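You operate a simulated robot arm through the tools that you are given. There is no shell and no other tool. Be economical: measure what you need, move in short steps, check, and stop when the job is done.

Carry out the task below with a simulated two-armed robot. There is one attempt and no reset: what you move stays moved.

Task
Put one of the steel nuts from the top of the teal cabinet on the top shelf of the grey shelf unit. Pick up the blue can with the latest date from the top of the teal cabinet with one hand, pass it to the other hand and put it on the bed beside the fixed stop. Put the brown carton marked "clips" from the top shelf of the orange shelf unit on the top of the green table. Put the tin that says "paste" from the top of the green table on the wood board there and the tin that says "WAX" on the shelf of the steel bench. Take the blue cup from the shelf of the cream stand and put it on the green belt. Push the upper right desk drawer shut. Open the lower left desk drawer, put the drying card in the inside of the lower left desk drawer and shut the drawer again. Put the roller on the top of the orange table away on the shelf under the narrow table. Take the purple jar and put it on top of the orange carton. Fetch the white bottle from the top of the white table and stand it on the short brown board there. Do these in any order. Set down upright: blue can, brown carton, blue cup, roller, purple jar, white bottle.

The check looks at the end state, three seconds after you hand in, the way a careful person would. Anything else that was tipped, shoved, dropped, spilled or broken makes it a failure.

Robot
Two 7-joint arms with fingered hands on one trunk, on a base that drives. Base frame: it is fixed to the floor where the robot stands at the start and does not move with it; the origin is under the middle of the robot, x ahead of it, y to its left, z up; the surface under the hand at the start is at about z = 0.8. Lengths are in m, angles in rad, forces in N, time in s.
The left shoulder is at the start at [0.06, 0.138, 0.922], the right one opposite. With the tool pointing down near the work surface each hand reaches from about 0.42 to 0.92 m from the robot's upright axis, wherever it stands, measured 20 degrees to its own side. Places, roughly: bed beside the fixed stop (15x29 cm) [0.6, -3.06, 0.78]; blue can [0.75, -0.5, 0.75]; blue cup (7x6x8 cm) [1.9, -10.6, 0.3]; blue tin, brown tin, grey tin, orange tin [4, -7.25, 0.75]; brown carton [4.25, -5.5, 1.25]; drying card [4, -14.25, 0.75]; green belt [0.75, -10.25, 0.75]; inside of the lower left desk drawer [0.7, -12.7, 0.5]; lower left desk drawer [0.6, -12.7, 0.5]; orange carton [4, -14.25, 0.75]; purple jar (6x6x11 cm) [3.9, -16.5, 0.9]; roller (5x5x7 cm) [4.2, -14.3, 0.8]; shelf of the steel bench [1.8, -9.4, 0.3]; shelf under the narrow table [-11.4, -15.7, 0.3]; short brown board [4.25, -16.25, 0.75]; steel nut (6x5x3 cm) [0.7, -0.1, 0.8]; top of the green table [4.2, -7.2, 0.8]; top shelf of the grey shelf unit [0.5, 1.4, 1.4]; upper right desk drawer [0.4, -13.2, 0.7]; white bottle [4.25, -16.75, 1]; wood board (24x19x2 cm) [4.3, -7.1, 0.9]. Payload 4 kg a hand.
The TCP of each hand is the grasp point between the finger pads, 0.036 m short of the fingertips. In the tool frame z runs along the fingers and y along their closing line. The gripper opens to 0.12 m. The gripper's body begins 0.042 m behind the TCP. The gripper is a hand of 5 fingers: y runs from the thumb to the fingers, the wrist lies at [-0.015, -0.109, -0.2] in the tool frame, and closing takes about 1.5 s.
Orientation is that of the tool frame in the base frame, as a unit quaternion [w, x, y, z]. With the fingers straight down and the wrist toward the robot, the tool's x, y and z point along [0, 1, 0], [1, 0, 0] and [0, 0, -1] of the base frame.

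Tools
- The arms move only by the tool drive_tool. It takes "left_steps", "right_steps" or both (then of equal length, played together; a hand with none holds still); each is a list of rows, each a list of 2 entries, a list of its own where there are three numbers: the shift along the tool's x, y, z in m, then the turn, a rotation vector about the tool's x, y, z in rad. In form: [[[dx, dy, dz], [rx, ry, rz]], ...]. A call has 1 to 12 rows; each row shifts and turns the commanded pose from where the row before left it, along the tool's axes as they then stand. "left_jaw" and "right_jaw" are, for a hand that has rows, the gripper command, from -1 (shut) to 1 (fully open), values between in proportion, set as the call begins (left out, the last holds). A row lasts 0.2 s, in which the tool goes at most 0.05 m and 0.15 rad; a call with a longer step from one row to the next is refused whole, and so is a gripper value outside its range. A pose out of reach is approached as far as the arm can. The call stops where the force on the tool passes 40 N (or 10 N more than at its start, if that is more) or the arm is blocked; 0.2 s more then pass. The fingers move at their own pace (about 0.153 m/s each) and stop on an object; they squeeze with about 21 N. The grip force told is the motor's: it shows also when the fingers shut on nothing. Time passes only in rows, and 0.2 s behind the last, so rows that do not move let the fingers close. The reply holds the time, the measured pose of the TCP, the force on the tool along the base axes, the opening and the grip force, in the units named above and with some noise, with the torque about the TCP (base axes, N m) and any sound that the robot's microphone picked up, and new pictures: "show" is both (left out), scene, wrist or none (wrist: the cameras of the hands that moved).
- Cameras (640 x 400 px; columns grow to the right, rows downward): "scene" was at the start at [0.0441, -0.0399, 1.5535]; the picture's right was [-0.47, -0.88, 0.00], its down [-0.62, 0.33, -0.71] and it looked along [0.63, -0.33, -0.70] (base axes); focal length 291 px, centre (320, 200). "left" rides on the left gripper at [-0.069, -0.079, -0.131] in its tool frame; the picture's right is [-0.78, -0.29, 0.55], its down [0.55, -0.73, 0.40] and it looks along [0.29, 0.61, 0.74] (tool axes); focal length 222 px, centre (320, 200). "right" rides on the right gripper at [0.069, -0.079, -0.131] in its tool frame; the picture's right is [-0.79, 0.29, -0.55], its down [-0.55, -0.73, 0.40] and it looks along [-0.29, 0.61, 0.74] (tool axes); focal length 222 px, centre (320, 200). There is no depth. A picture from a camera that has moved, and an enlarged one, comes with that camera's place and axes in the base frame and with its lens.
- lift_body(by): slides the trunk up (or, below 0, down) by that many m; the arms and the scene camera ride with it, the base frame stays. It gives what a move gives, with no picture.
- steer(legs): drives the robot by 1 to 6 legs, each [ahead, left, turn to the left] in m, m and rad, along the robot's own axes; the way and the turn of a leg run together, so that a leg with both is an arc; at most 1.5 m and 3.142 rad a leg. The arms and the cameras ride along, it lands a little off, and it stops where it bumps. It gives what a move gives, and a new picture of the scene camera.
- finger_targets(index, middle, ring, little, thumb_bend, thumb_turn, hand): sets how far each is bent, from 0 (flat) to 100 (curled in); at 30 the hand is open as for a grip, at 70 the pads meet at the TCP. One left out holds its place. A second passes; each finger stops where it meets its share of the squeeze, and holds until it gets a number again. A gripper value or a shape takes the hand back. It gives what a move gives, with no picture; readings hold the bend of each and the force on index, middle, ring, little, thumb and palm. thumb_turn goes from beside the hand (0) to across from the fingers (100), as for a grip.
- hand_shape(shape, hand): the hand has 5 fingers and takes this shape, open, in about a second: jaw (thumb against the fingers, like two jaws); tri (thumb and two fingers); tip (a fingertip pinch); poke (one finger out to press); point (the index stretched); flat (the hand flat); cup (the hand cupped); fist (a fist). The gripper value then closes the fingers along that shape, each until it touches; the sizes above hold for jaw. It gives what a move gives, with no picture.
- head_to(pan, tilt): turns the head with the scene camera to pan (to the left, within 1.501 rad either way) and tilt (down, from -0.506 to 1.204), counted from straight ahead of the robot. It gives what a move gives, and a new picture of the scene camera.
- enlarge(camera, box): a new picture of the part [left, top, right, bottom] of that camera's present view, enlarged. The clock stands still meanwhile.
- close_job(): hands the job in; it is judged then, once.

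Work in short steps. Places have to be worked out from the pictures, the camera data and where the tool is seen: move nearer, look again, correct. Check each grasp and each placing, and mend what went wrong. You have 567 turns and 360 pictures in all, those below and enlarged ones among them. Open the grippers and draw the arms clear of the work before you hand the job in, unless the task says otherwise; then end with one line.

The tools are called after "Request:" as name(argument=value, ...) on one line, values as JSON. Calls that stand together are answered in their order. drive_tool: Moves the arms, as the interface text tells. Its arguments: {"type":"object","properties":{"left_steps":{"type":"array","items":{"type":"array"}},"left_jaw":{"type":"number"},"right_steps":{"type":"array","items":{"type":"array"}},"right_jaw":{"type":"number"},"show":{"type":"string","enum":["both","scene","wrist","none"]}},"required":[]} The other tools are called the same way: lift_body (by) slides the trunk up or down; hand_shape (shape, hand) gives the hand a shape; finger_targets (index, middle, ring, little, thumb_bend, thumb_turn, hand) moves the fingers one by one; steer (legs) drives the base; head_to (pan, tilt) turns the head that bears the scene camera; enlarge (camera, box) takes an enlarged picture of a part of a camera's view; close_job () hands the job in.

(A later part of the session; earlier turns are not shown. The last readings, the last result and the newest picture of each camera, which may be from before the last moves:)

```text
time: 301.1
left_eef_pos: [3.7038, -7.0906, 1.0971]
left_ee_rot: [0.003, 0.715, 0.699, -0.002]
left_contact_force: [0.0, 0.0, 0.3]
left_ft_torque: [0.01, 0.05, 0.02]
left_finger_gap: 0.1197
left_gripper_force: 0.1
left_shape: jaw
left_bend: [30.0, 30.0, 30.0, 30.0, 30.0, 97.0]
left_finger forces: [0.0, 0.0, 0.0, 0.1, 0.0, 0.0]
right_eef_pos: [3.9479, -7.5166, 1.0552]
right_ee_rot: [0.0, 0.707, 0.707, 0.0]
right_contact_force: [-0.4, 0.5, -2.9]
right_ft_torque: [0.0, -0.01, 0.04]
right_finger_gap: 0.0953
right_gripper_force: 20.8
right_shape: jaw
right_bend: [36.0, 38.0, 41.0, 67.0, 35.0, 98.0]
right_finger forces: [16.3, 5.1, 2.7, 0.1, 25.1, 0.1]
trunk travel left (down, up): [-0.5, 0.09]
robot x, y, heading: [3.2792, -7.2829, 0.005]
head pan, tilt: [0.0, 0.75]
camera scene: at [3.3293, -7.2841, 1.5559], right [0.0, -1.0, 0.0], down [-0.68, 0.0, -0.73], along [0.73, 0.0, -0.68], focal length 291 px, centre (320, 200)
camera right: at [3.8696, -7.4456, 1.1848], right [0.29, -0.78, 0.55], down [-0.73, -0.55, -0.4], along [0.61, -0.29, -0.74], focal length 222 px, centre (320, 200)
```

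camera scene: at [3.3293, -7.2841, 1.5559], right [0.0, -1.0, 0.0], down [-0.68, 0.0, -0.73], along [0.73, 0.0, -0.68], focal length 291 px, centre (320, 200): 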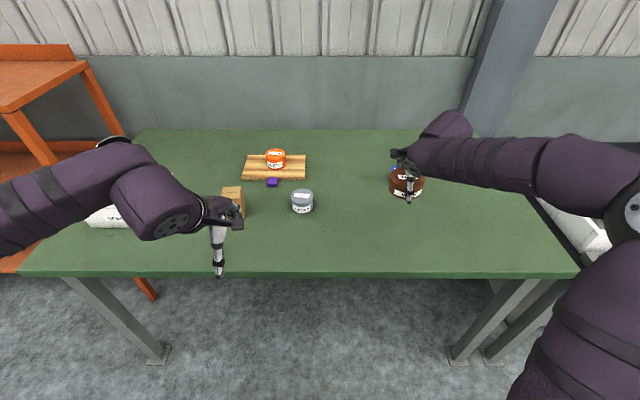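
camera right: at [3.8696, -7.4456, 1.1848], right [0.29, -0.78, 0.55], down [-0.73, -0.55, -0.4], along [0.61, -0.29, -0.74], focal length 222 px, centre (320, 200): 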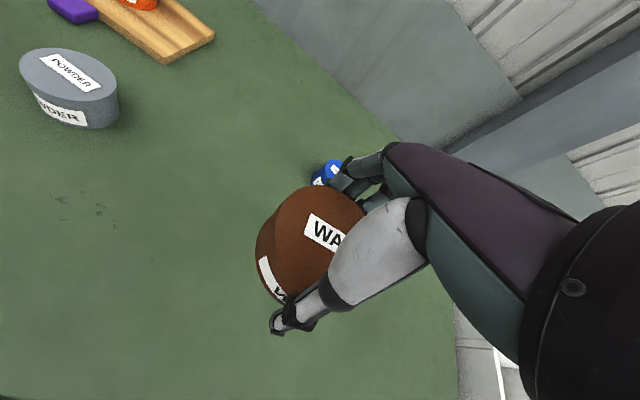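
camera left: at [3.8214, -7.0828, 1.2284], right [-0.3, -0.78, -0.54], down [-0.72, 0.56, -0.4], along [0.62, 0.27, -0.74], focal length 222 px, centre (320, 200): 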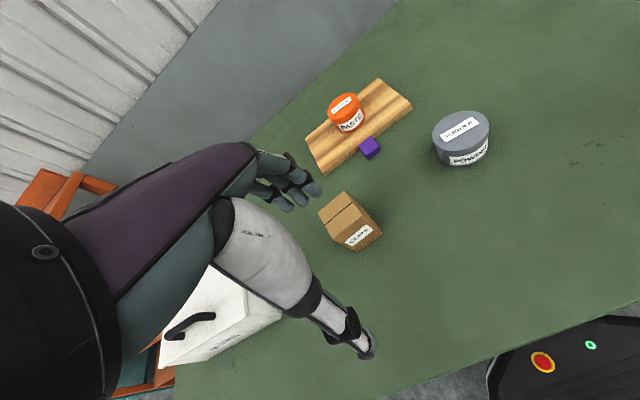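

WAX held. Back away from the table and look toward the steel bench area (-x, -y).

Request:
steer(legs=[[-0.35, 0, 0], [0, 0, -1.57]])

Request:
head_to(pan=-0.5, tilt=0.4)

```text
time: 307.2
left_eef_pos: [3.1219, -7.711, 1.0979]
left_ee_rot: [0.001, 1.0, -0.007, -0.004]
left_contact_force: [0.6, -0.3, -0.7]
left_ft_torque: [-0.04, 0.0, -0.01]
left_finger_gap: 0.1201
left_gripper_force: 0.0
left_shape: jaw
left_bend: [30.0, 30.0, 30.0, 30.0, 30.0, 97.0]
left_finger forces: [0.1, 0.0, 0.1, 0.0, 0.1, 0.0]
right_eef_pos: [2.6997, -7.9621, 1.0544]
right_ee_rot: [0.0, 1.0, 0.005, 0.0]
right_contact_force: [-0.5, -0.3, -2.8]
right_ft_torque: [-0.02, -0.03, 0.02]
right_finger_gap: 0.0951
right_gripper_force: 21.2
right_shape: jaw
right_bend: [36.0, 38.0, 41.0, 67.0, 35.0, 98.0]
right_finger forces: [15.9, 4.9, 2.7, 0.0, 24.4, 0.1]
trunk travel left (down, up): [-0.5, 0.09]
robot x, y, heading: [2.9263, -7.287, -1.555]
head pan, tilt: [0.0, 0.75]
camera scene: at [2.9274, -7.3393, 1.5559], right [-1.0, -0.02, 0.0], down [-0.01, 0.68, -0.73], along [0.01, -0.73, -0.68], focal length 291 px, centre (320, 200)
```

scene: 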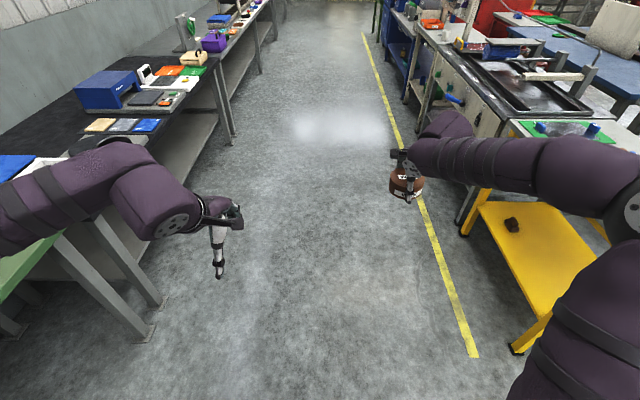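

```text
time: 308.1
left_eef_pos: [3.1214, -7.7115, 1.0969]
left_ee_rot: [0.001, 1.0, -0.006, -0.003]
left_contact_force: [0.0, -0.8, -0.4]
left_ft_torque: [0.0, -0.03, -0.01]
left_finger_gap: 0.1196
left_gripper_force: 0.1
left_shape: jaw
left_bend: [30.0, 30.0, 30.0, 30.0, 30.0, 97.0]
left_finger forces: [0.0, 0.0, 0.0, 0.0, 0.1, 0.1]
right_eef_pos: [2.6999, -7.9616, 1.0541]
right_ee_rot: [0.0, 1.0, 0.005, 0.0]
right_contact_force: [0.3, -0.6, -2.6]
right_ft_torque: [-0.01, 0.02, 0.04]
right_finger_gap: 0.0951
right_gripper_force: 21.0
right_shape: jaw
right_bend: [36.0, 38.0, 41.0, 67.0, 35.0, 98.0]
right_finger forces: [16.0, 4.9, 2.6, 0.0, 24.5, 0.0]
trunk travel left (down, up): [-0.5, 0.09]
robot x, y, heading: [2.9284, -7.2819, -1.556]
head pan, tilt: [-0.499, 0.4]
camera scene: at [2.8833, -7.3385, 1.587], right [-0.89, 0.46, 0.0], down [0.18, 0.35, -0.92], along [-0.43, -0.82, -0.39], focal length 291 px, centre (320, 200)
```

scene: 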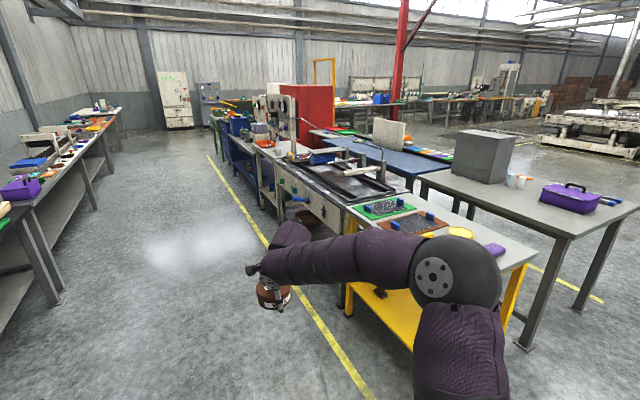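

Drive down the lane to y≈-9.35 and turn to face the bench (-x).

Request:
steer(legs=[[1.1, 0, 0], [0.95, 0, 0], [0, 0, -1.57]])

Request:
head_to(pan=0.0, tilt=0.6)

```text
time: 322.1
left_eef_pos: [2.5142, -9.5111, 1.0976]
left_ee_rot: [0.002, -0.692, 0.722, 0.003]
left_contact_force: [0.8, -0.3, -1.2]
left_ft_torque: [0.01, 0.01, -0.01]
left_finger_gap: 0.12
left_gripper_force: 0.1
left_shape: jaw
left_bend: [30.0, 30.0, 30.0, 30.0, 30.0, 97.0]
left_finger forces: [0.0, 0.0, 0.0, 0.1, 0.0, 0.0]
right_eef_pos: [2.2751, -9.0818, 1.0537]
right_ee_rot: [-0.001, -0.701, 0.713, 0.001]
right_contact_force: [-0.5, 0.2, -3.1]
right_ft_torque: [-0.04, 0.0, 0.03]
right_finger_gap: 0.0949
right_gripper_force: 21.7
right_shape: jaw
right_bend: [36.0, 38.0, 41.0, 67.0, 36.0, 98.0]
right_finger forces: [15.7, 4.8, 2.6, 0.0, 23.8, 0.0]
trunk travel left (down, up): [-0.5, 0.09]
robot x, y, heading: [2.9455, -9.3291, 3.133]
head pan, tilt: [-0.499, 0.4]
camera scene: at [2.896, -9.2833, 1.587], right [0.49, 0.87, 0.0], down [0.34, -0.19, -0.92], along [-0.8, 0.45, -0.39], focal length 291 px, centre (320, 200)
```

scene: 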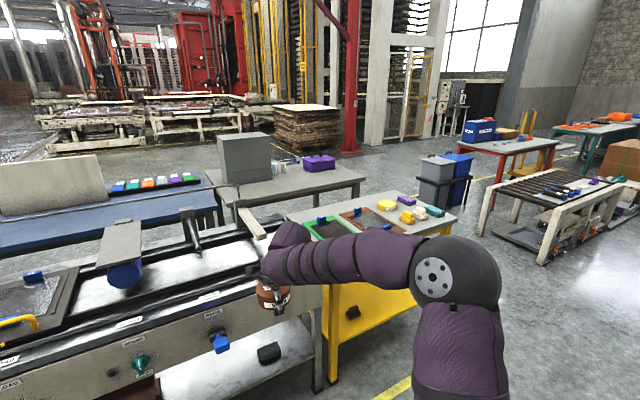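

```text
time: 323.1
left_eef_pos: [2.5123, -9.512, 1.0971]
left_ee_rot: [0.002, -0.692, 0.722, 0.003]
left_contact_force: [-0.2, -0.3, 0.7]
left_ft_torque: [0.01, 0.01, -0.01]
left_finger_gap: 0.1198
left_gripper_force: 0.1
left_shape: jaw
left_bend: [30.0, 30.0, 30.0, 30.0, 30.0, 97.0]
left_finger forces: [0.1, 0.1, 0.0, 0.1, 0.1, 0.0]
right_eef_pos: [2.2742, -9.0812, 1.0545]
right_ee_rot: [0.0, -0.701, 0.714, 0.0]
right_contact_force: [-0.3, 0.1, -3.1]
right_ft_torque: [-0.01, 0.01, -0.01]
right_finger_gap: 0.0949
right_gripper_force: 20.6
right_shape: jaw
right_bend: [36.0, 38.0, 41.0, 67.0, 36.0, 98.0]
right_finger forces: [15.7, 4.8, 2.6, 0.1, 23.8, 0.0]
trunk travel left (down, up): [-0.5, 0.09]
robot x, y, heading: [2.9465, -9.3287, 3.129]
head pan, tilt: [0.0, 0.6]
camera scene: at [2.8884, -9.3276, 1.5688], right [0.01, 1.0, 0.0], down [0.56, -0.01, -0.83], along [-0.83, 0.01, -0.56], focal length 291 px, centre (320, 200)
```

scene: 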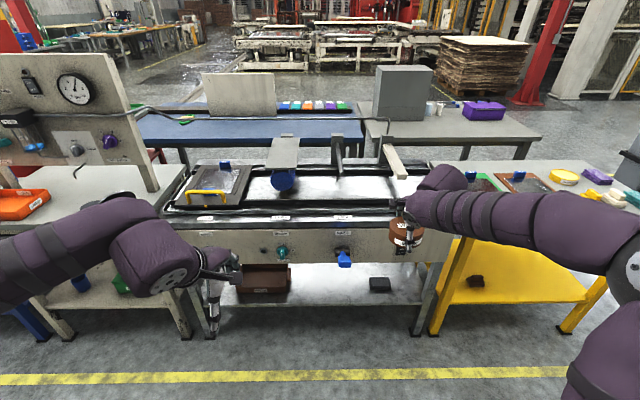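

The steel bench's shelf (z≈0.3, opening up to ≈0.63) has free room between the brown crate and black block, around y≈-9.34. I raise the left hand out of the way, shift the base, and lower the trunk.

Request:
drive_tool(left_steps=[[[0, -0.01, -0.045], [0, 0, 0]], [[0, -0.01, -0.045], [0, 0, 0]], [[0, -0.01, -0.045], [0, 0, 0]], [[0, -0.01, -0.045], [0, 0, 0]], [[0, 0, -0.045], [0, 0, 0]], [[0, 0, -0.045], [0, 0, 0]], [[0, 0, -0.045], [0, 0, 0]]], show="none")

Request:
steer(legs=[[0, 0.22, 0.012]])

Request:
lift_body(by=-0.5)

Request:
head_to(pan=-0.2, tilt=0.4)

```text
time: 324.7
left_eef_pos: [2.5543, -9.5148, 1.4145]
left_ee_rot: [0.001, -0.693, 0.721, 0.003]
left_contact_force: [0.7, -0.6, 0.2]
left_ft_torque: [0.0, 0.0, 0.0]
left_finger_gap: 0.1197
left_gripper_force: 0.0
left_shape: jaw
left_bend: [30.0, 30.0, 30.0, 30.0, 30.0, 97.0]
left_finger forces: [0.0, 0.0, 0.0, 0.1, 0.1, 0.0]
right_eef_pos: [2.275, -9.0805, 1.054]
right_ee_rot: [0.0, -0.701, 0.713, 0.001]
right_contact_force: [-0.5, 0.4, -2.7]
right_ft_torque: [0.03, 0.0, -0.03]
right_finger_gap: 0.0948
right_gripper_force: 21.0
right_shape: jaw
right_bend: [36.0, 38.0, 41.0, 67.0, 36.0, 98.0]
right_finger forces: [15.7, 4.7, 2.6, 0.0, 23.8, 0.0]
trunk travel left (down, up): [-0.5, 0.09]
robot x, y, heading: [2.946, -9.3294, 3.13]
head pan, tilt: [0.0, 0.6]
```

```text
time: 326.4
left_eef_pos: [2.5536, -9.7414, 1.4146]
left_ee_rot: [0.003, -0.696, 0.718, 0.002]
left_contact_force: [-0.3, -1.3, 0.1]
left_ft_torque: [0.02, 0.0, -0.01]
left_finger_gap: 0.1199
left_gripper_force: 0.0
left_shape: jaw
left_bend: [30.0, 30.0, 30.0, 30.0, 30.0, 97.0]
left_finger forces: [0.0, 0.1, 0.0, 0.0, 0.0, 0.0]
right_eef_pos: [2.2702, -9.3124, 1.0544]
right_ee_rot: [0.001, -0.704, 0.71, 0.0]
right_contact_force: [-0.3, -1.1, -2.4]
right_ft_torque: [0.02, 0.01, 0.01]
right_finger_gap: 0.0954
right_gripper_force: 20.8
right_shape: jaw
right_bend: [36.0, 38.0, 41.0, 67.0, 36.0, 98.0]
right_finger forces: [15.7, 4.7, 2.6, 0.0, 23.8, 0.0]
trunk travel left (down, up): [-0.5, 0.09]
robot x, y, heading: [2.9422, -9.5518, 3.14]
head pan, tilt: [0.0, 0.6]
camera scene: at [2.8867, -9.5524, 1.5688], right [0.0, 1.0, 0.0], down [0.57, 0.0, -0.82], along [-0.82, 0.0, -0.57], focal length 291 px, centre (320, 200)
```

scene: 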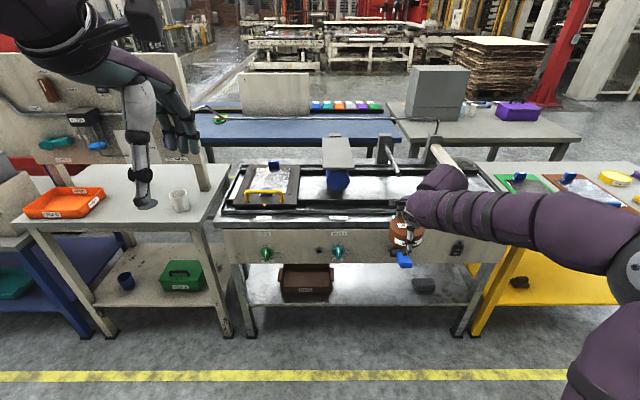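

```text
refused: -0.5 is not a number from -0.4 to 0.4
```

```text
time: 327.1
left_eef_pos: [2.5539, -9.7416, 1.4134]
left_ee_rot: [0.001, -0.696, 0.718, 0.003]
left_contact_force: [-0.3, -0.1, 0.2]
left_ft_torque: [-0.02, -0.01, 0.0]
left_finger_gap: 0.1198
left_gripper_force: 0.0
left_shape: jaw
left_bend: [30.0, 30.0, 30.0, 30.0, 30.0, 97.0]
left_finger forces: [0.0, 0.1, 0.0, 0.0, 0.0, 0.1]
right_eef_pos: [2.2706, -9.3112, 1.0545]
right_ee_rot: [0.0, -0.705, 0.71, 0.0]
right_contact_force: [0.0, -0.5, -2.6]
right_ft_torque: [-0.02, -0.03, 0.02]
right_finger_gap: 0.0952
right_gripper_force: 20.9
right_shape: jaw
right_bend: [36.0, 38.0, 41.0, 67.0, 36.0, 98.0]
right_finger forces: [15.6, 4.7, 2.6, 0.0, 23.8, 0.0]
trunk travel left (down, up): [-0.5, 0.09]
robot x, y, heading: [2.9429, -9.551, 3.135]
head pan, tilt: [-0.201, 0.4]
camera scene: at [2.8844, -9.5326, 1.587], right [0.2, 0.98, 0.0], down [0.38, -0.08, -0.92], along [-0.9, 0.19, -0.39], focal length 291 px, centre (320, 200)
```

scene: 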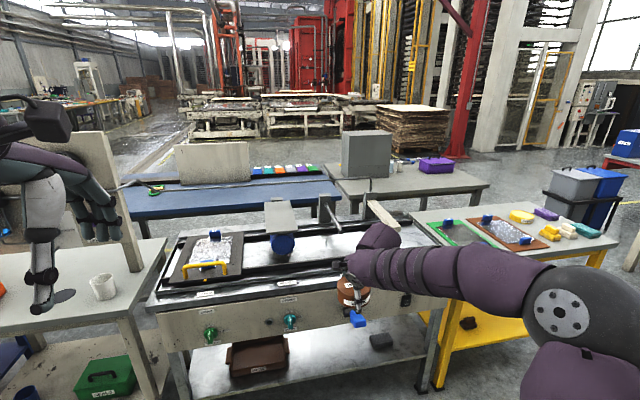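

Max per call is 0.4; lower in two calls.

Request:
lift_body(by=-0.4)

Request:
lift_body(by=-0.1)

Request:
head_to(pan=-0.2, tilt=0.5)

```text
time: 330.9
left_eef_pos: [2.5536, -9.7421, 1.0146]
left_ee_rot: [0.002, -0.696, 0.718, 0.003]
left_contact_force: [0.7, 0.1, -0.7]
left_ft_torque: [0.0, 0.02, -0.01]
left_finger_gap: 0.1199
left_gripper_force: 0.1
left_shape: jaw
left_bend: [30.0, 30.0, 30.0, 30.0, 30.0, 97.0]
left_finger forces: [0.0, 0.0, 0.0, 0.0, 0.0, 0.0]
right_eef_pos: [2.2706, -9.312, 0.6546]
right_ee_rot: [0.0, -0.704, 0.71, 0.0]
right_contact_force: [-0.1, 0.4, -2.9]
right_ft_torque: [-0.02, -0.02, 0.0]
right_finger_gap: 0.0948
right_gripper_force: 20.9
right_shape: jaw
right_bend: [36.0, 38.0, 41.0, 67.0, 36.0, 98.0]
right_finger forces: [15.7, 4.8, 2.7, 0.0, 23.9, 0.1]
trunk travel left (down, up): [-0.1, 0.49]
robot x, y, heading: [2.9485, -9.5494, 3.138]
head pan, tilt: [-0.201, 0.4]
```

```text
time: 332.3
left_eef_pos: [2.5539, -9.7407, 0.915]
left_ee_rot: [0.002, -0.696, 0.718, 0.003]
left_contact_force: [0.4, -0.3, 0.4]
left_ft_torque: [0.0, -0.02, 0.01]
left_finger_gap: 0.1198
left_gripper_force: 0.1
left_shape: jaw
left_bend: [30.0, 30.0, 30.0, 30.0, 30.0, 97.0]
left_finger forces: [0.0, 0.0, 0.0, 0.1, 0.0, 0.0]
right_eef_pos: [2.2709, -9.3114, 0.5544]
right_ee_rot: [-0.001, -0.704, 0.71, 0.0]
right_contact_force: [0.0, 0.6, -2.7]
right_ft_torque: [-0.01, 0.02, 0.01]
right_finger_gap: 0.095
right_gripper_force: 21.0
right_shape: jaw
right_bend: [36.0, 38.0, 41.0, 67.0, 36.0, 98.0]
right_finger forces: [15.7, 4.6, 2.7, 0.0, 23.8, 0.0]
trunk travel left (down, up): [0.0, 0.59]
robot x, y, heading: [2.9428, -9.5536, 3.141]
head pan, tilt: [-0.201, 0.4]
```

```text
time: 332.9
left_eef_pos: [2.5538, -9.7418, 0.9146]
left_ee_rot: [0.002, -0.696, 0.718, 0.003]
left_contact_force: [0.3, 0.0, -0.4]
left_ft_torque: [-0.03, -0.02, -0.02]
left_finger_gap: 0.12
left_gripper_force: 0.0
left_shape: jaw
left_bend: [30.0, 30.0, 30.0, 30.0, 30.0, 97.0]
left_finger forces: [0.1, 0.0, 0.0, 0.0, 0.0, 0.0]
right_eef_pos: [2.271, -9.3122, 0.5543]
right_ee_rot: [0.0, -0.704, 0.71, 0.0]
right_contact_force: [0.1, 0.0, -3.2]
right_ft_torque: [-0.01, -0.03, -0.01]
right_finger_gap: 0.0948
right_gripper_force: 20.6
right_shape: jaw
right_bend: [36.0, 38.0, 41.0, 67.0, 36.0, 98.0]
right_finger forces: [15.7, 4.7, 2.7, 0.0, 23.8, 0.0]
trunk travel left (down, up): [0.0, 0.59]
robot x, y, heading: [2.9443, -9.551, 3.139]
head pan, tilt: [-0.201, 0.499]
camera scene: at [2.8862, -9.5329, 1.0779], right [0.2, 0.98, 0.0], down [0.47, -0.1, -0.88], along [-0.86, 0.18, -0.48], focal length 291 px, centre (320, 200)
```

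scene: 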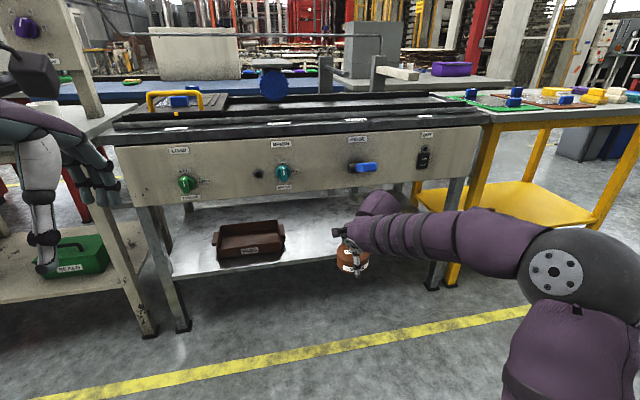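

Shelf: z≈0.355, front edge x≈2.03; apron bottom 0.626. I pitch the hand forward a little and lower it in front of the bench, to slide the tin in between the two valves at y≈-9.33.

Request:
drive_tool(right_steps=[[[0.01, 0, 0.035], [-0.083, 0, 0]], [[0.005, 0, 0.04], [-0.083, 0, 0]], [[0.005, -0.005, 0.04], [-0.083, 0, 0]]], show="none")

Request:
steer(legs=[[0.17, 0, 0]])

Request:
enlarge(camera="right", box=[0, 0, 640, 400])

```text
time: 333.7
left_eef_pos: [2.5546, -9.7411, 0.9149]
left_ee_rot: [0.002, -0.696, 0.718, 0.003]
left_contact_force: [1.2, 0.5, -0.5]
left_ft_torque: [0.04, 0.04, -0.01]
left_finger_gap: 0.1199
left_gripper_force: 0.0
left_shape: jaw
left_bend: [30.0, 30.0, 30.0, 30.0, 30.0, 97.0]
left_finger forces: [0.0, 0.0, 0.0, 0.0, 0.0, 0.0]
right_eef_pos: [2.2659, -9.3326, 0.4425]
right_ee_rot: [-0.09, -0.698, 0.705, 0.088]
right_contact_force: [-0.2, -2.1, -1.1]
right_ft_torque: [0.08, -0.03, -0.05]
right_finger_gap: 0.0949
right_gripper_force: 21.0
right_shape: jaw
right_bend: [36.0, 38.0, 41.0, 67.0, 36.0, 98.0]
right_finger forces: [15.4, 4.5, 2.6, 0.1, 23.8, 0.0]
trunk travel left (down, up): [0.0, 0.59]
robot x, y, heading: [2.9437, -9.5492, 3.138]
head pan, tilt: [-0.201, 0.499]
```

```text
time: 335.2
left_eef_pos: [2.3847, -9.74, 0.9146]
left_ee_rot: [0.001, -0.696, 0.718, 0.004]
left_contact_force: [-1.0, -0.4, 0.6]
left_ft_torque: [0.01, 0.02, 0.0]
left_finger_gap: 0.12
left_gripper_force: 0.1
left_shape: jaw
left_bend: [30.0, 30.0, 30.0, 30.0, 30.0, 97.0]
left_finger forces: [0.0, 0.0, 0.0, 0.1, 0.0, 0.1]
right_eef_pos: [2.0962, -9.3314, 0.4417]
right_ee_rot: [-0.088, -0.698, 0.705, 0.088]
right_contact_force: [-0.1, 1.0, -3.3]
right_ft_torque: [-0.02, -0.03, 0.0]
right_finger_gap: 0.0951
right_gripper_force: 21.0
right_shape: jaw
right_bend: [36.0, 38.0, 41.0, 67.0, 36.0, 98.0]
right_finger forces: [15.3, 4.5, 2.7, 0.1, 23.8, 0.0]
trunk travel left (down, up): [0.0, 0.59]
robot x, y, heading: [2.7741, -9.5519, 3.141]
head pan, tilt: [-0.201, 0.499]
camera scene: at [2.7159, -9.5323, 1.0779], right [0.2, 0.98, 0.0], down [0.47, -0.1, -0.88], along [-0.86, 0.18, -0.48], focal length 291 px, centre (320, 200)
```

scene: 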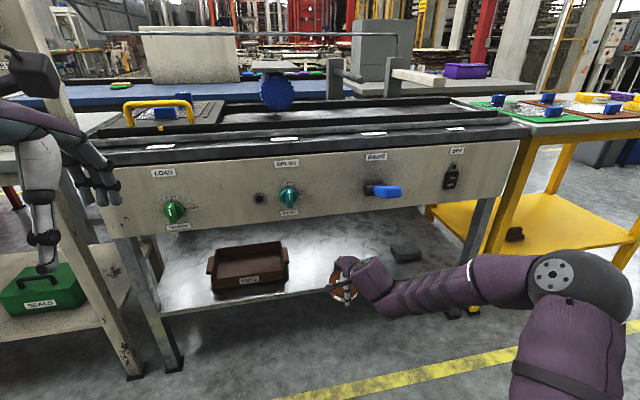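

```text
1.00 times, centred on (320, 200) of right (not enlarged: the box is as wide or as high as the picture)
camera zoom: at [2.2054, -9.3996, 0.5472], right [-0.14, 0.79, 0.6], down [0.62, 0.54, -0.57], along [-0.77, 0.29, -0.56], focal length 222 px, centre (320, 200)
```

zoom: 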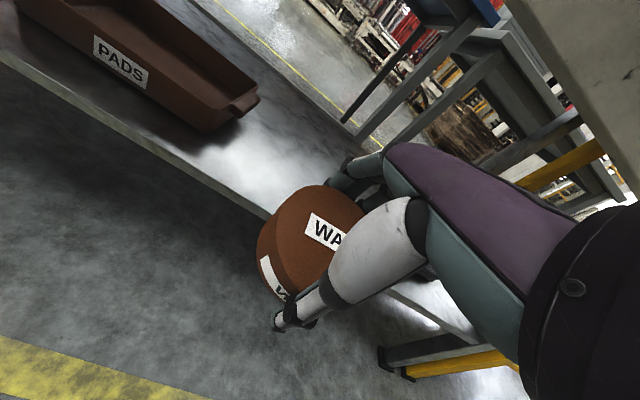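

Shelf edge confirmed at x≈2.03. Drive in 0.16 m more.

Request:
steer(legs=[[0.16, 0, 0]])

Request:
enlarge(camera="right", box=[0, 0, 640, 400])

```text
time: 336.6
left_eef_pos: [2.223, -9.7399, 0.9136]
left_ee_rot: [0.002, -0.695, 0.719, 0.004]
left_contact_force: [-0.1, -0.8, 0.1]
left_ft_torque: [0.03, -0.02, -0.03]
left_finger_gap: 0.1198
left_gripper_force: 0.1
left_shape: jaw
left_bend: [30.0, 30.0, 30.0, 30.0, 30.0, 97.0]
left_finger forces: [0.0, 0.0, 0.0, 0.0, 0.1, 0.1]
right_eef_pos: [1.9367, -9.3276, 0.4399]
right_ee_rot: [-0.087, -0.698, 0.705, 0.088]
right_contact_force: [-0.5, -0.1, -2.7]
right_ft_torque: [0.0, -0.05, -0.03]
right_finger_gap: 0.0953
right_gripper_force: 20.7
right_shape: jaw
right_bend: [36.0, 38.0, 41.0, 67.0, 36.0, 98.0]
right_finger forces: [15.3, 4.5, 2.6, 0.0, 23.8, 0.0]
trunk travel left (down, up): [0.0, 0.59]
robot x, y, heading: [2.6123, -9.5515, 3.136]
head pan, tilt: [-0.201, 0.499]
camera scene: at [2.5561, -9.5315, 1.0779], right [0.2, 0.98, 0.0], down [0.47, -0.1, -0.88], along [-0.86, 0.18, -0.48], focal length 291 px, centre (320, 200)
```

scene: 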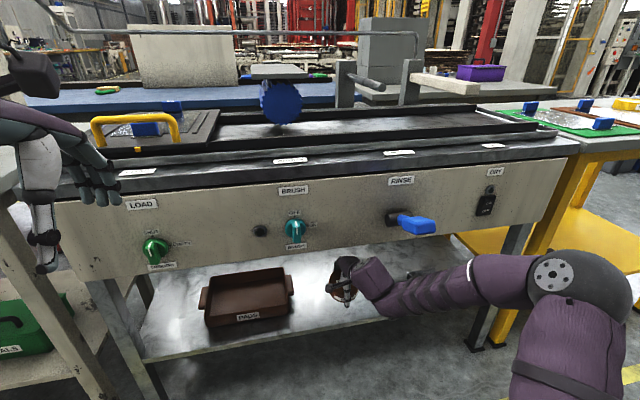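

```text
1.00 times, centred on (320, 200) of right (not enlarged: the box is as wide or as high as the picture)
camera zoom: at [2.0459, -9.3978, 0.5471], right [-0.14, 0.79, 0.6], down [0.62, 0.54, -0.57], along [-0.77, 0.29, -0.56], focal length 222 px, centre (320, 200)
```

zoom: 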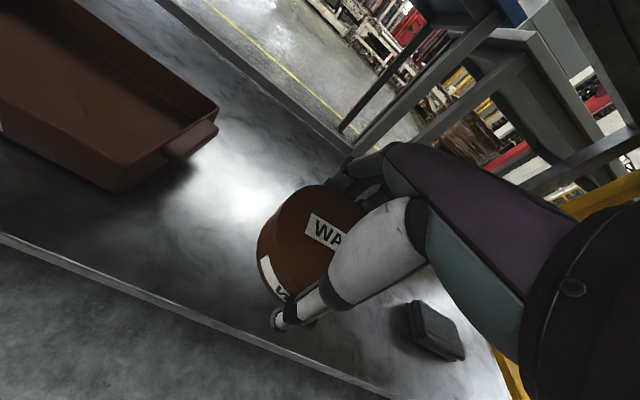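

In position. Lower gently, leveling the tin a bit.

Request:
drive_tool(right_steps=[[[0, -0.0025, 0.0097], [0.05, 0, 0]], [[0, -0.002, 0.0098], [0.05, 0, 0]], [[0, -0.001, 0.007], [0, 0, 0]], [[0, -0.001, 0.006], [0, 0, 0]], [[0, -0.001, 0.006], [0, 0, 0]], [[0, -0.001, 0.006], [0, 0, 0]]], show="wrist")

```text
time: 338.0
left_eef_pos: [2.2231, -9.7387, 0.9146]
left_ee_rot: [0.002, -0.695, 0.719, 0.003]
left_contact_force: [0.2, 0.4, -0.2]
left_ft_torque: [0.02, -0.01, 0.01]
left_finger_gap: 0.1198
left_gripper_force: 0.0
left_shape: jaw
left_bend: [30.0, 30.0, 30.0, 30.0, 30.0, 97.0]
left_finger forces: [0.1, 0.0, 0.1, 0.0, 0.0, 0.0]
right_eef_pos: [1.9373, -9.3278, 0.395]
right_ee_rot: [-0.053, -0.701, 0.709, 0.053]
right_contact_force: [0.3, 0.6, -3.2]
right_ft_torque: [0.02, -0.01, -0.01]
right_finger_gap: 0.0951
right_gripper_force: 20.7
right_shape: jaw
right_bend: [36.0, 38.0, 41.0, 67.0, 36.0, 98.0]
right_finger forces: [15.4, 4.4, 2.7, 0.0, 23.6, 0.0]
trunk travel left (down, up): [0.0, 0.59]
robot x, y, heading: [2.6131, -9.5497, 3.136]
head pan, tilt: [-0.201, 0.499]
camera right: at [2.0351, -9.397, 0.5124], right [-0.2, 0.79, 0.58], down [0.67, 0.54, -0.5], along [-0.71, 0.29, -0.64], focal length 222 px, centre (320, 200)
```

right: 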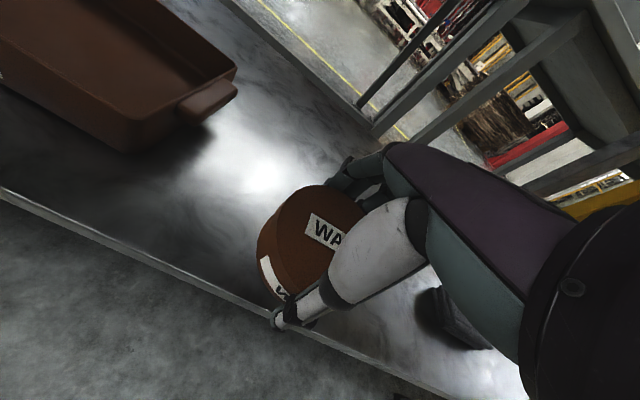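

New triangulation gives shelf z≈0.29 and edge x≈1.97, so I must go 5–6 cm deeper before lowering.

Request:
steer(legs=[[0.065, 0, 0]])

Request:
drive_tool(right_steps=[[[0, -0.003, 0.02], [0, 0, 0]], [[0, -0.001, 0.01], [0, 0, 0]], [[0, -0.001, 0.007], [0, 0, 0]], [[0, -0.001, 0.006], [0, 0, 0]], [[0, -0.001, 0.006], [0, 0, 0]], [[0, -0.001, 0.006], [0, 0, 0]]], show="wrist")

```text
time: 339.0
left_eef_pos: [2.1584, -9.7381, 0.9157]
left_ee_rot: [0.002, -0.696, 0.718, 0.002]
left_contact_force: [0.0, 0.3, 0.3]
left_ft_torque: [0.02, 0.0, -0.01]
left_finger_gap: 0.1198
left_gripper_force: 0.0
left_shape: jaw
left_bend: [30.0, 30.0, 30.0, 30.0, 30.0, 97.0]
left_finger forces: [0.0, 0.1, 0.0, 0.1, 0.0, 0.1]
right_eef_pos: [1.8728, -9.3256, 0.3959]
right_ee_rot: [-0.052, -0.701, 0.709, 0.054]
right_contact_force: [-0.7, -0.4, -3.8]
right_ft_torque: [0.01, -0.04, 0.02]
right_finger_gap: 0.0949
right_gripper_force: 20.9
right_shape: jaw
right_bend: [36.0, 38.0, 41.0, 67.0, 36.0, 98.0]
right_finger forces: [15.4, 4.5, 2.5, 0.1, 23.6, 0.1]
trunk travel left (down, up): [0.0, 0.59]
robot x, y, heading: [2.5459, -9.5477, 3.136]
head pan, tilt: [-0.201, 0.499]
camera scene: at [2.4914, -9.5311, 1.0779], right [0.21, 0.98, 0.0], down [0.47, -0.1, -0.88], along [-0.86, 0.18, -0.48], focal length 291 px, centre (320, 200)
```

scene: 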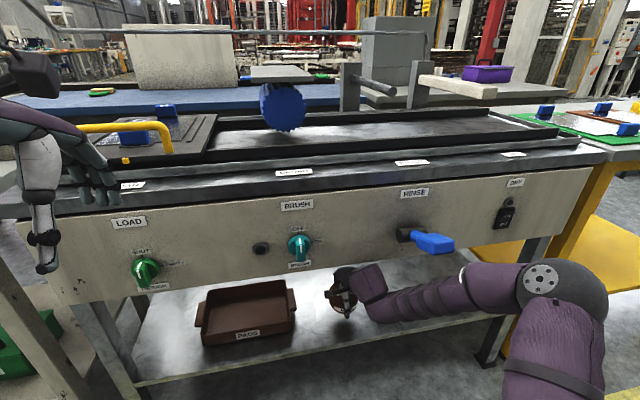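

```text
time: 340.4
left_eef_pos: [2.1596, -9.7388, 0.9151]
left_ee_rot: [0.001, -0.695, 0.719, 0.003]
left_contact_force: [-0.6, -0.4, -0.1]
left_ft_torque: [0.0, -0.01, -0.02]
left_finger_gap: 0.1199
left_gripper_force: 0.0
left_shape: jaw
left_bend: [30.0, 30.0, 30.0, 30.0, 30.0, 97.0]
left_finger forces: [0.0, 0.0, 0.1, 0.0, 0.1, 0.1]
right_eef_pos: [1.8724, -9.3266, 0.3449]
right_ee_rot: [-0.054, -0.701, 0.709, 0.055]
right_contact_force: [0.4, 0.1, 14.2]
right_ft_torque: [-0.07, -0.95, 0.0]
right_finger_gap: 0.095
right_gripper_force: 21.0
right_shape: jaw
right_bend: [36.0, 38.0, 41.0, 67.0, 36.0, 98.0]
right_finger forces: [14.7, 4.2, 2.4, 0.0, 39.6, 0.1]
trunk travel left (down, up): [0.0, 0.59]
robot x, y, heading: [2.5514, -9.5477, 3.133]
head pan, tilt: [-0.201, 0.499]
camera right: at [1.9707, -9.3962, 0.4608], right [-0.19, 0.79, 0.59], down [0.67, 0.54, -0.51], along [-0.72, 0.29, -0.63], focal length 222 px, centre (320, 200)
```

right: 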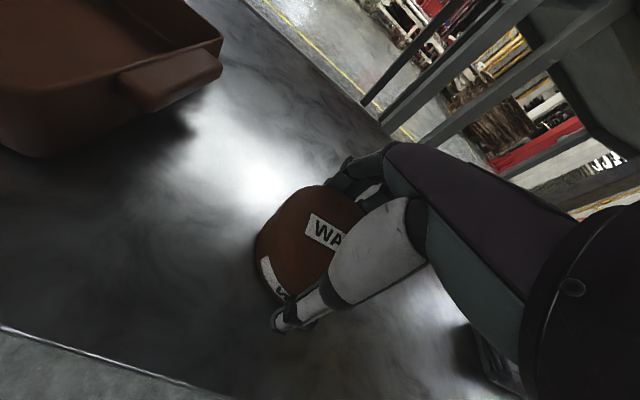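

Thumb side touches. I level the hand fully (rx +0.15) with a slight raise, then re-lower to touch.

Request:
drive_tool(right_steps=[[[0, 0, -0.006], [0.05, 0, 0]], [[0, 0, 0], [0.05, 0, 0]], [[0, 0, 0], [0.05, 0, 0]], [[0, 0, 0.004], [0, 0, 0]], [[0, 0, 0.003], [0, 0, 0]]], show="none")

```text
time: 341.6
left_eef_pos: [2.1594, -9.7386, 0.9142]
left_ee_rot: [0.002, -0.695, 0.719, 0.004]
left_contact_force: [-0.2, 0.3, -0.6]
left_ft_torque: [0.01, 0.03, -0.03]
left_finger_gap: 0.1198
left_gripper_force: 0.1
left_shape: jaw
left_bend: [30.0, 30.0, 30.0, 30.0, 30.0, 97.0]
left_finger forces: [0.1, 0.1, 0.0, 0.1, 0.0, 0.0]
right_eef_pos: [1.8726, -9.327, 0.3399]
right_ee_rot: [0.0, -0.703, 0.711, -0.001]
right_contact_force: [0.2, -0.2, -0.6]
right_ft_torque: [-0.03, 0.07, 0.04]
right_finger_gap: 0.0951
right_gripper_force: 20.9
right_shape: jaw
right_bend: [36.0, 38.0, 41.0, 67.0, 36.0, 98.0]
right_finger forces: [16.3, 4.9, 2.8, 0.0, 25.5, 0.0]
trunk travel left (down, up): [0.0, 0.59]
robot x, y, heading: [2.5507, -9.5489, 3.136]
head pan, tilt: [-0.201, 0.499]
```

Level, with contact just beginning. Lower a few mm more and open.

Request:
drive_tool(right_steps=[[[0, 0, 0.003], [0, 0, 0]], [[0, 0, 0.002], [0, 0, 0]]], show="none")

Request:
drive_tool(right_steps=[[[0, 0, 0], [0, 0, 0]], [[0, 0, 0], [0, 0, 0]], [[0, 0, 0], [0, 0, 0]], [[0, 0, 0], [0, 0, 0]]], right_jaw=1, show="wrist")

```text
time: 342.2
left_eef_pos: [2.1593, -9.7385, 0.9155]
left_ee_rot: [0.001, -0.695, 0.719, 0.004]
left_contact_force: [0.0, 0.7, -0.6]
left_ft_torque: [0.02, -0.02, 0.0]
left_finger_gap: 0.1199
left_gripper_force: 0.1
left_shape: jaw
left_bend: [30.0, 30.0, 30.0, 30.0, 30.0, 97.0]
left_finger forces: [0.0, 0.1, 0.0, 0.0, 0.0, 0.0]
right_eef_pos: [1.8738, -9.3265, 0.3366]
right_ee_rot: [-0.002, -0.703, 0.711, 0.002]
right_contact_force: [5.2, 1.4, 17.5]
right_ft_torque: [0.08, 0.66, -0.04]
right_finger_gap: 0.0941
right_gripper_force: 21.4
right_shape: jaw
right_bend: [35.0, 38.0, 41.0, 67.0, 36.0, 98.0]
right_finger forces: [15.6, 4.9, 2.9, 0.1, 30.7, 0.1]
trunk travel left (down, up): [0.0, 0.59]
robot x, y, heading: [2.548, -9.5469, 3.139]
head pan, tilt: [-0.201, 0.499]
```

```text
time: 343.2
left_eef_pos: [2.1608, -9.74, 0.914]
left_ee_rot: [0.001, -0.694, 0.719, 0.004]
left_contact_force: [0.6, -0.4, -0.3]
left_ft_torque: [0.01, 0.01, -0.02]
left_finger_gap: 0.1199
left_gripper_force: 0.1
left_shape: jaw
left_bend: [30.0, 30.0, 30.0, 30.0, 30.0, 97.0]
left_finger forces: [0.0, 0.0, 0.0, 0.0, 0.0, 0.0]
right_eef_pos: [1.8734, -9.329, 0.3348]
right_ee_rot: [-0.001, -0.704, 0.71, 0.0]
right_contact_force: [3.2, -0.9, 16.1]
right_ft_torque: [-0.01, 1.0, 0.06]
right_finger_gap: 0.1181
right_gripper_force: 0.1
right_shape: jaw
right_bend: [30.0, 30.0, 30.0, 30.0, 30.0, 97.0]
right_finger forces: [8.5, 8.6, 0.1, 0.0, 0.1, 0.0]
trunk travel left (down, up): [0.0, 0.59]
robot x, y, heading: [2.5472, -9.5503, 3.141]
head pan, tilt: [-0.201, 0.499]
camera right: at [1.9528, -9.3963, 0.4652], right [-0.28, 0.79, 0.55], down [0.74, 0.54, -0.4], along [-0.61, 0.29, -0.74], focal length 222 px, centre (320, 200)
```

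right: 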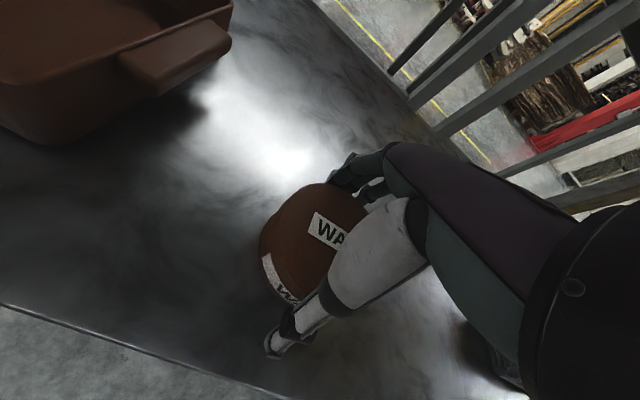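

Fingers free. I raise and pitch the hand forward so the far fingers clear the tin's top, then withdraw.

Request:
drive_tool(right_steps=[[[0, 0, -0.012], [-0.1, 0, 0]], [[0, 0.001, -0.012], [-0.1, 0, 0]], [[0, 0.003, -0.012], [-0.1, 0, 0]], [[0, 0.004, -0.012], [-0.1, 0, 0]]], show="wrist")

```text
time: 344.2
left_eef_pos: [2.1584, -9.7401, 0.9139]
left_ee_rot: [0.001, -0.696, 0.718, 0.003]
left_contact_force: [0.0, 0.4, 0.2]
left_ft_torque: [0.02, 0.01, 0.0]
left_finger_gap: 0.1198
left_gripper_force: 0.1
left_shape: jaw
left_bend: [30.0, 30.0, 30.0, 30.0, 30.0, 97.0]
left_finger forces: [0.0, 0.1, 0.1, 0.0, 0.0, 0.1]
right_eef_pos: [1.8744, -9.3274, 0.3826]
right_ee_rot: [-0.141, -0.689, 0.697, 0.143]
right_contact_force: [0.6, -0.7, -0.5]
right_ft_torque: [-0.01, -0.05, 0.02]
right_finger_gap: 0.1198
right_gripper_force: 0.1
right_shape: jaw
right_bend: [30.0, 30.0, 30.0, 30.0, 30.0, 97.0]
right_finger forces: [0.0, 0.1, 0.0, 0.0, 0.0, 0.0]
trunk travel left (down, up): [0.0, 0.59]
robot x, y, heading: [2.5475, -9.5468, 3.135]
head pan, tilt: [-0.201, 0.499]
camera right: at [1.998, -9.3963, 0.4718], right [-0.04, 0.79, 0.62], down [0.53, 0.54, -0.65], along [-0.85, 0.3, -0.44], focal length 222 px, centre (320, 200)
```

right: 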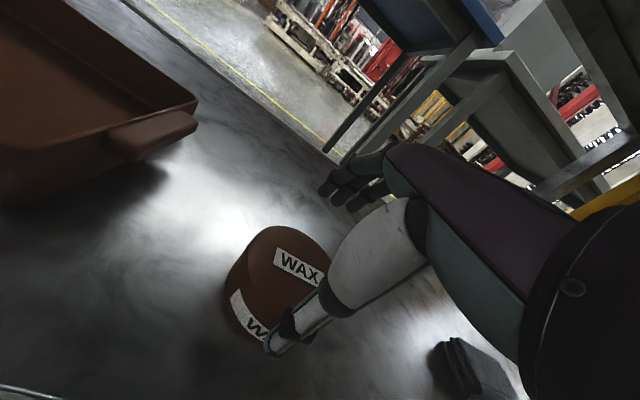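

Tin sits flat, fingers clear above. Raise 2 cm more and back the base out.

Request:
drive_tool(right_steps=[[[0, 0.008, -0.018], [0, 0, 0]]], show="none")

Request:
steer(legs=[[-0.4, 0, 0]])

```text
time: 344.6
left_eef_pos: [2.159, -9.7393, 0.9147]
left_ee_rot: [0.002, -0.695, 0.719, 0.003]
left_contact_force: [0.0, 0.5, 0.2]
left_ft_torque: [0.03, -0.04, 0.01]
left_finger_gap: 0.12
left_gripper_force: 0.1
left_shape: jaw
left_bend: [30.0, 30.0, 30.0, 30.0, 30.0, 97.0]
left_finger forces: [0.0, 0.1, 0.0, 0.0, 0.0, 0.1]
right_eef_pos: [1.874, -9.3275, 0.4023]
right_ee_rot: [-0.141, -0.69, 0.696, 0.141]
right_contact_force: [-0.7, 0.4, -0.4]
right_ft_torque: [0.0, -0.02, 0.04]
right_finger_gap: 0.1199
right_gripper_force: 0.0
right_shape: jaw
right_bend: [30.0, 30.0, 30.0, 30.0, 30.0, 97.0]
right_finger forces: [0.1, 0.0, 0.0, 0.0, 0.1, 0.0]
trunk travel left (down, up): [0.0, 0.59]
robot x, y, heading: [2.5474, -9.5441, 3.138]
head pan, tilt: [-0.201, 0.499]
```

```text
time: 347.1
left_eef_pos: [2.5568, -9.7407, 0.9137]
left_ee_rot: [0.001, -0.695, 0.719, 0.003]
left_contact_force: [-0.9, 1.1, -0.8]
left_ft_torque: [0.0, -0.01, 0.02]
left_finger_gap: 0.1198
left_gripper_force: 0.0
left_shape: jaw
left_bend: [30.0, 30.0, 30.0, 30.0, 30.0, 97.0]
left_finger forces: [0.0, 0.1, 0.0, 0.0, 0.1, 0.0]
right_eef_pos: [2.274, -9.3277, 0.4035]
right_ee_rot: [-0.14, -0.689, 0.697, 0.142]
right_contact_force: [0.3, -0.7, -0.6]
right_ft_torque: [0.0, 0.01, -0.04]
right_finger_gap: 0.12
right_gripper_force: 0.2
right_shape: jaw
right_bend: [30.0, 30.0, 30.0, 30.0, 30.0, 97.0]
right_finger forces: [0.1, 0.1, 0.0, 0.0, 0.0, 0.0]
trunk travel left (down, up): [0.0, 0.59]
robot x, y, heading: [2.9467, -9.5493, 3.133]
head pan, tilt: [-0.201, 0.499]
camera scene: at [2.8895, -9.5336, 1.0779], right [0.21, 0.98, 0.0], down [0.47, -0.1, -0.88], along [-0.86, 0.18, -0.48], focal length 291 px, centre (320, 200)
```

scene: 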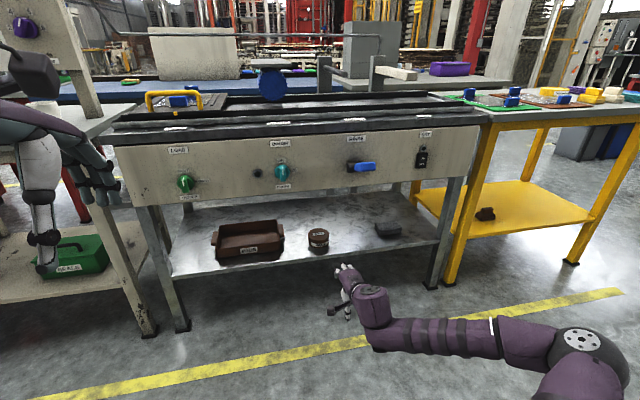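

WAX is on the shelf. Next the cream stand: move left ~1 m and look at its lower shelf.

Request:
steer(legs=[[0, 0.95, 0.005]])

Request:
head_to(pan=0.0, tilt=0.45)

```text
time: 352.1
left_eef_pos: [2.5543, -10.6988, 0.9137]
left_ee_rot: [0.001, -0.696, 0.718, 0.002]
left_contact_force: [0.4, -0.6, -0.2]
left_ft_torque: [0.02, -0.01, -0.02]
left_finger_gap: 0.12
left_gripper_force: 0.0
left_shape: jaw
left_bend: [30.0, 30.0, 30.0, 30.0, 30.0, 97.0]
left_finger forces: [0.1, 0.0, 0.0, 0.0, 0.0, 0.0]
right_eef_pos: [2.2666, -10.2884, 0.4029]
right_ee_rot: [-0.14, -0.691, 0.695, 0.14]
right_contact_force: [0.1, 0.2, -0.1]
right_ft_torque: [-0.01, 0.0, -0.03]
right_finger_gap: 0.1199
right_gripper_force: 0.0
right_shape: jaw
right_bend: [30.0, 30.0, 30.0, 30.0, 30.0, 97.0]
right_finger forces: [0.1, 0.1, 0.0, 0.0, 0.1, 0.0]
trunk travel left (down, up): [0.0, 0.59]
robot x, y, heading: [2.945, -10.507, 3.144]
head pan, tilt: [-0.201, 0.499]
camera scene: at [2.8857, -10.4899, 1.0779], right [0.2, 0.98, 0.0], down [0.47, -0.1, -0.88], along [-0.86, 0.18, -0.48], focal length 291 px, centre (320, 200)
```

scene: 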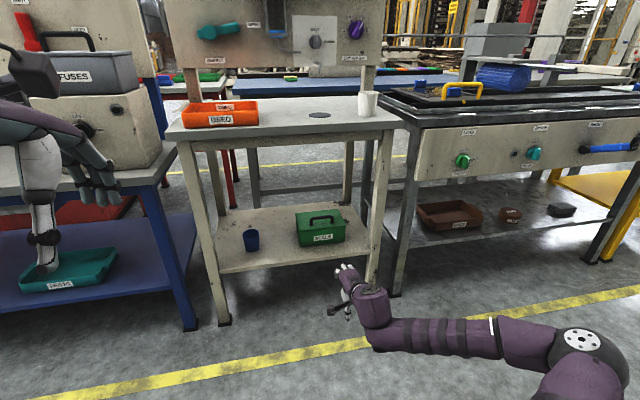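

```text
time: 352.8
left_eef_pos: [2.5543, -10.6997, 0.9155]
left_ee_rot: [0.002, -0.697, 0.717, 0.003]
left_contact_force: [-0.3, -1.1, -0.3]
left_ft_torque: [0.0, -0.04, 0.02]
left_finger_gap: 0.12
left_gripper_force: 0.0
left_shape: jaw
left_bend: [30.0, 30.0, 30.0, 30.0, 30.0, 97.0]
left_finger forces: [0.0, 0.1, 0.0, 0.1, 0.1, 0.0]
right_eef_pos: [2.2667, -10.2895, 0.4033]
right_ee_rot: [-0.14, -0.691, 0.695, 0.141]
right_contact_force: [0.0, 0.3, 0.5]
right_ft_torque: [-0.03, 0.0, 0.0]
right_finger_gap: 0.1201
right_gripper_force: 0.1
right_shape: jaw
right_bend: [30.0, 30.0, 30.0, 30.0, 30.0, 97.0]
right_finger forces: [0.0, 0.0, 0.0, 0.1, 0.0, 0.1]
trunk travel left (down, up): [0.0, 0.59]
robot x, y, heading: [2.9428, -10.5071, 3.143]
head pan, tilt: [0.0, 0.45]
camera scene: at [2.883, -10.508, 1.0824], right [0.0, 1.0, 0.0], down [0.44, 0.0, -0.9], along [-0.9, 0.0, -0.44], focal length 291 px, centre (320, 200)
```

scene: 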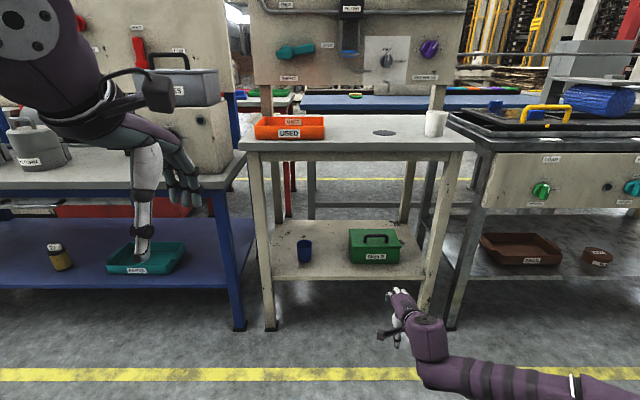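

Request:
enlarge(camera="scene", box=[270, 220, 370, 282])

```text
6.40 times, centred on (320, 251) of scene
camera zoom: at [2.883, -10.508, 1.0824], right [0.0, 1.0, 0.0], down [0.44, 0.0, -0.9], along [-0.9, 0.0, -0.44], focal length 1862 px, centre (320, -126)
```

zoom: 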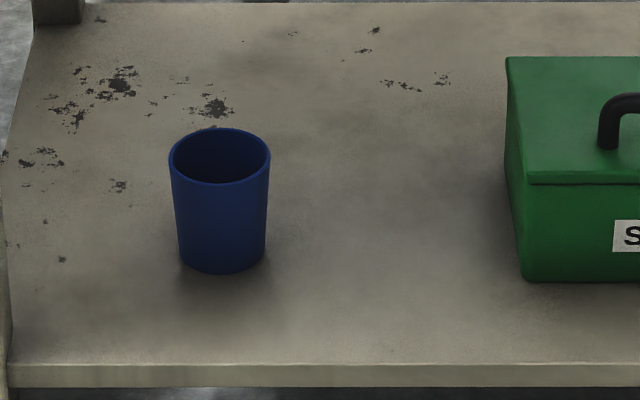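

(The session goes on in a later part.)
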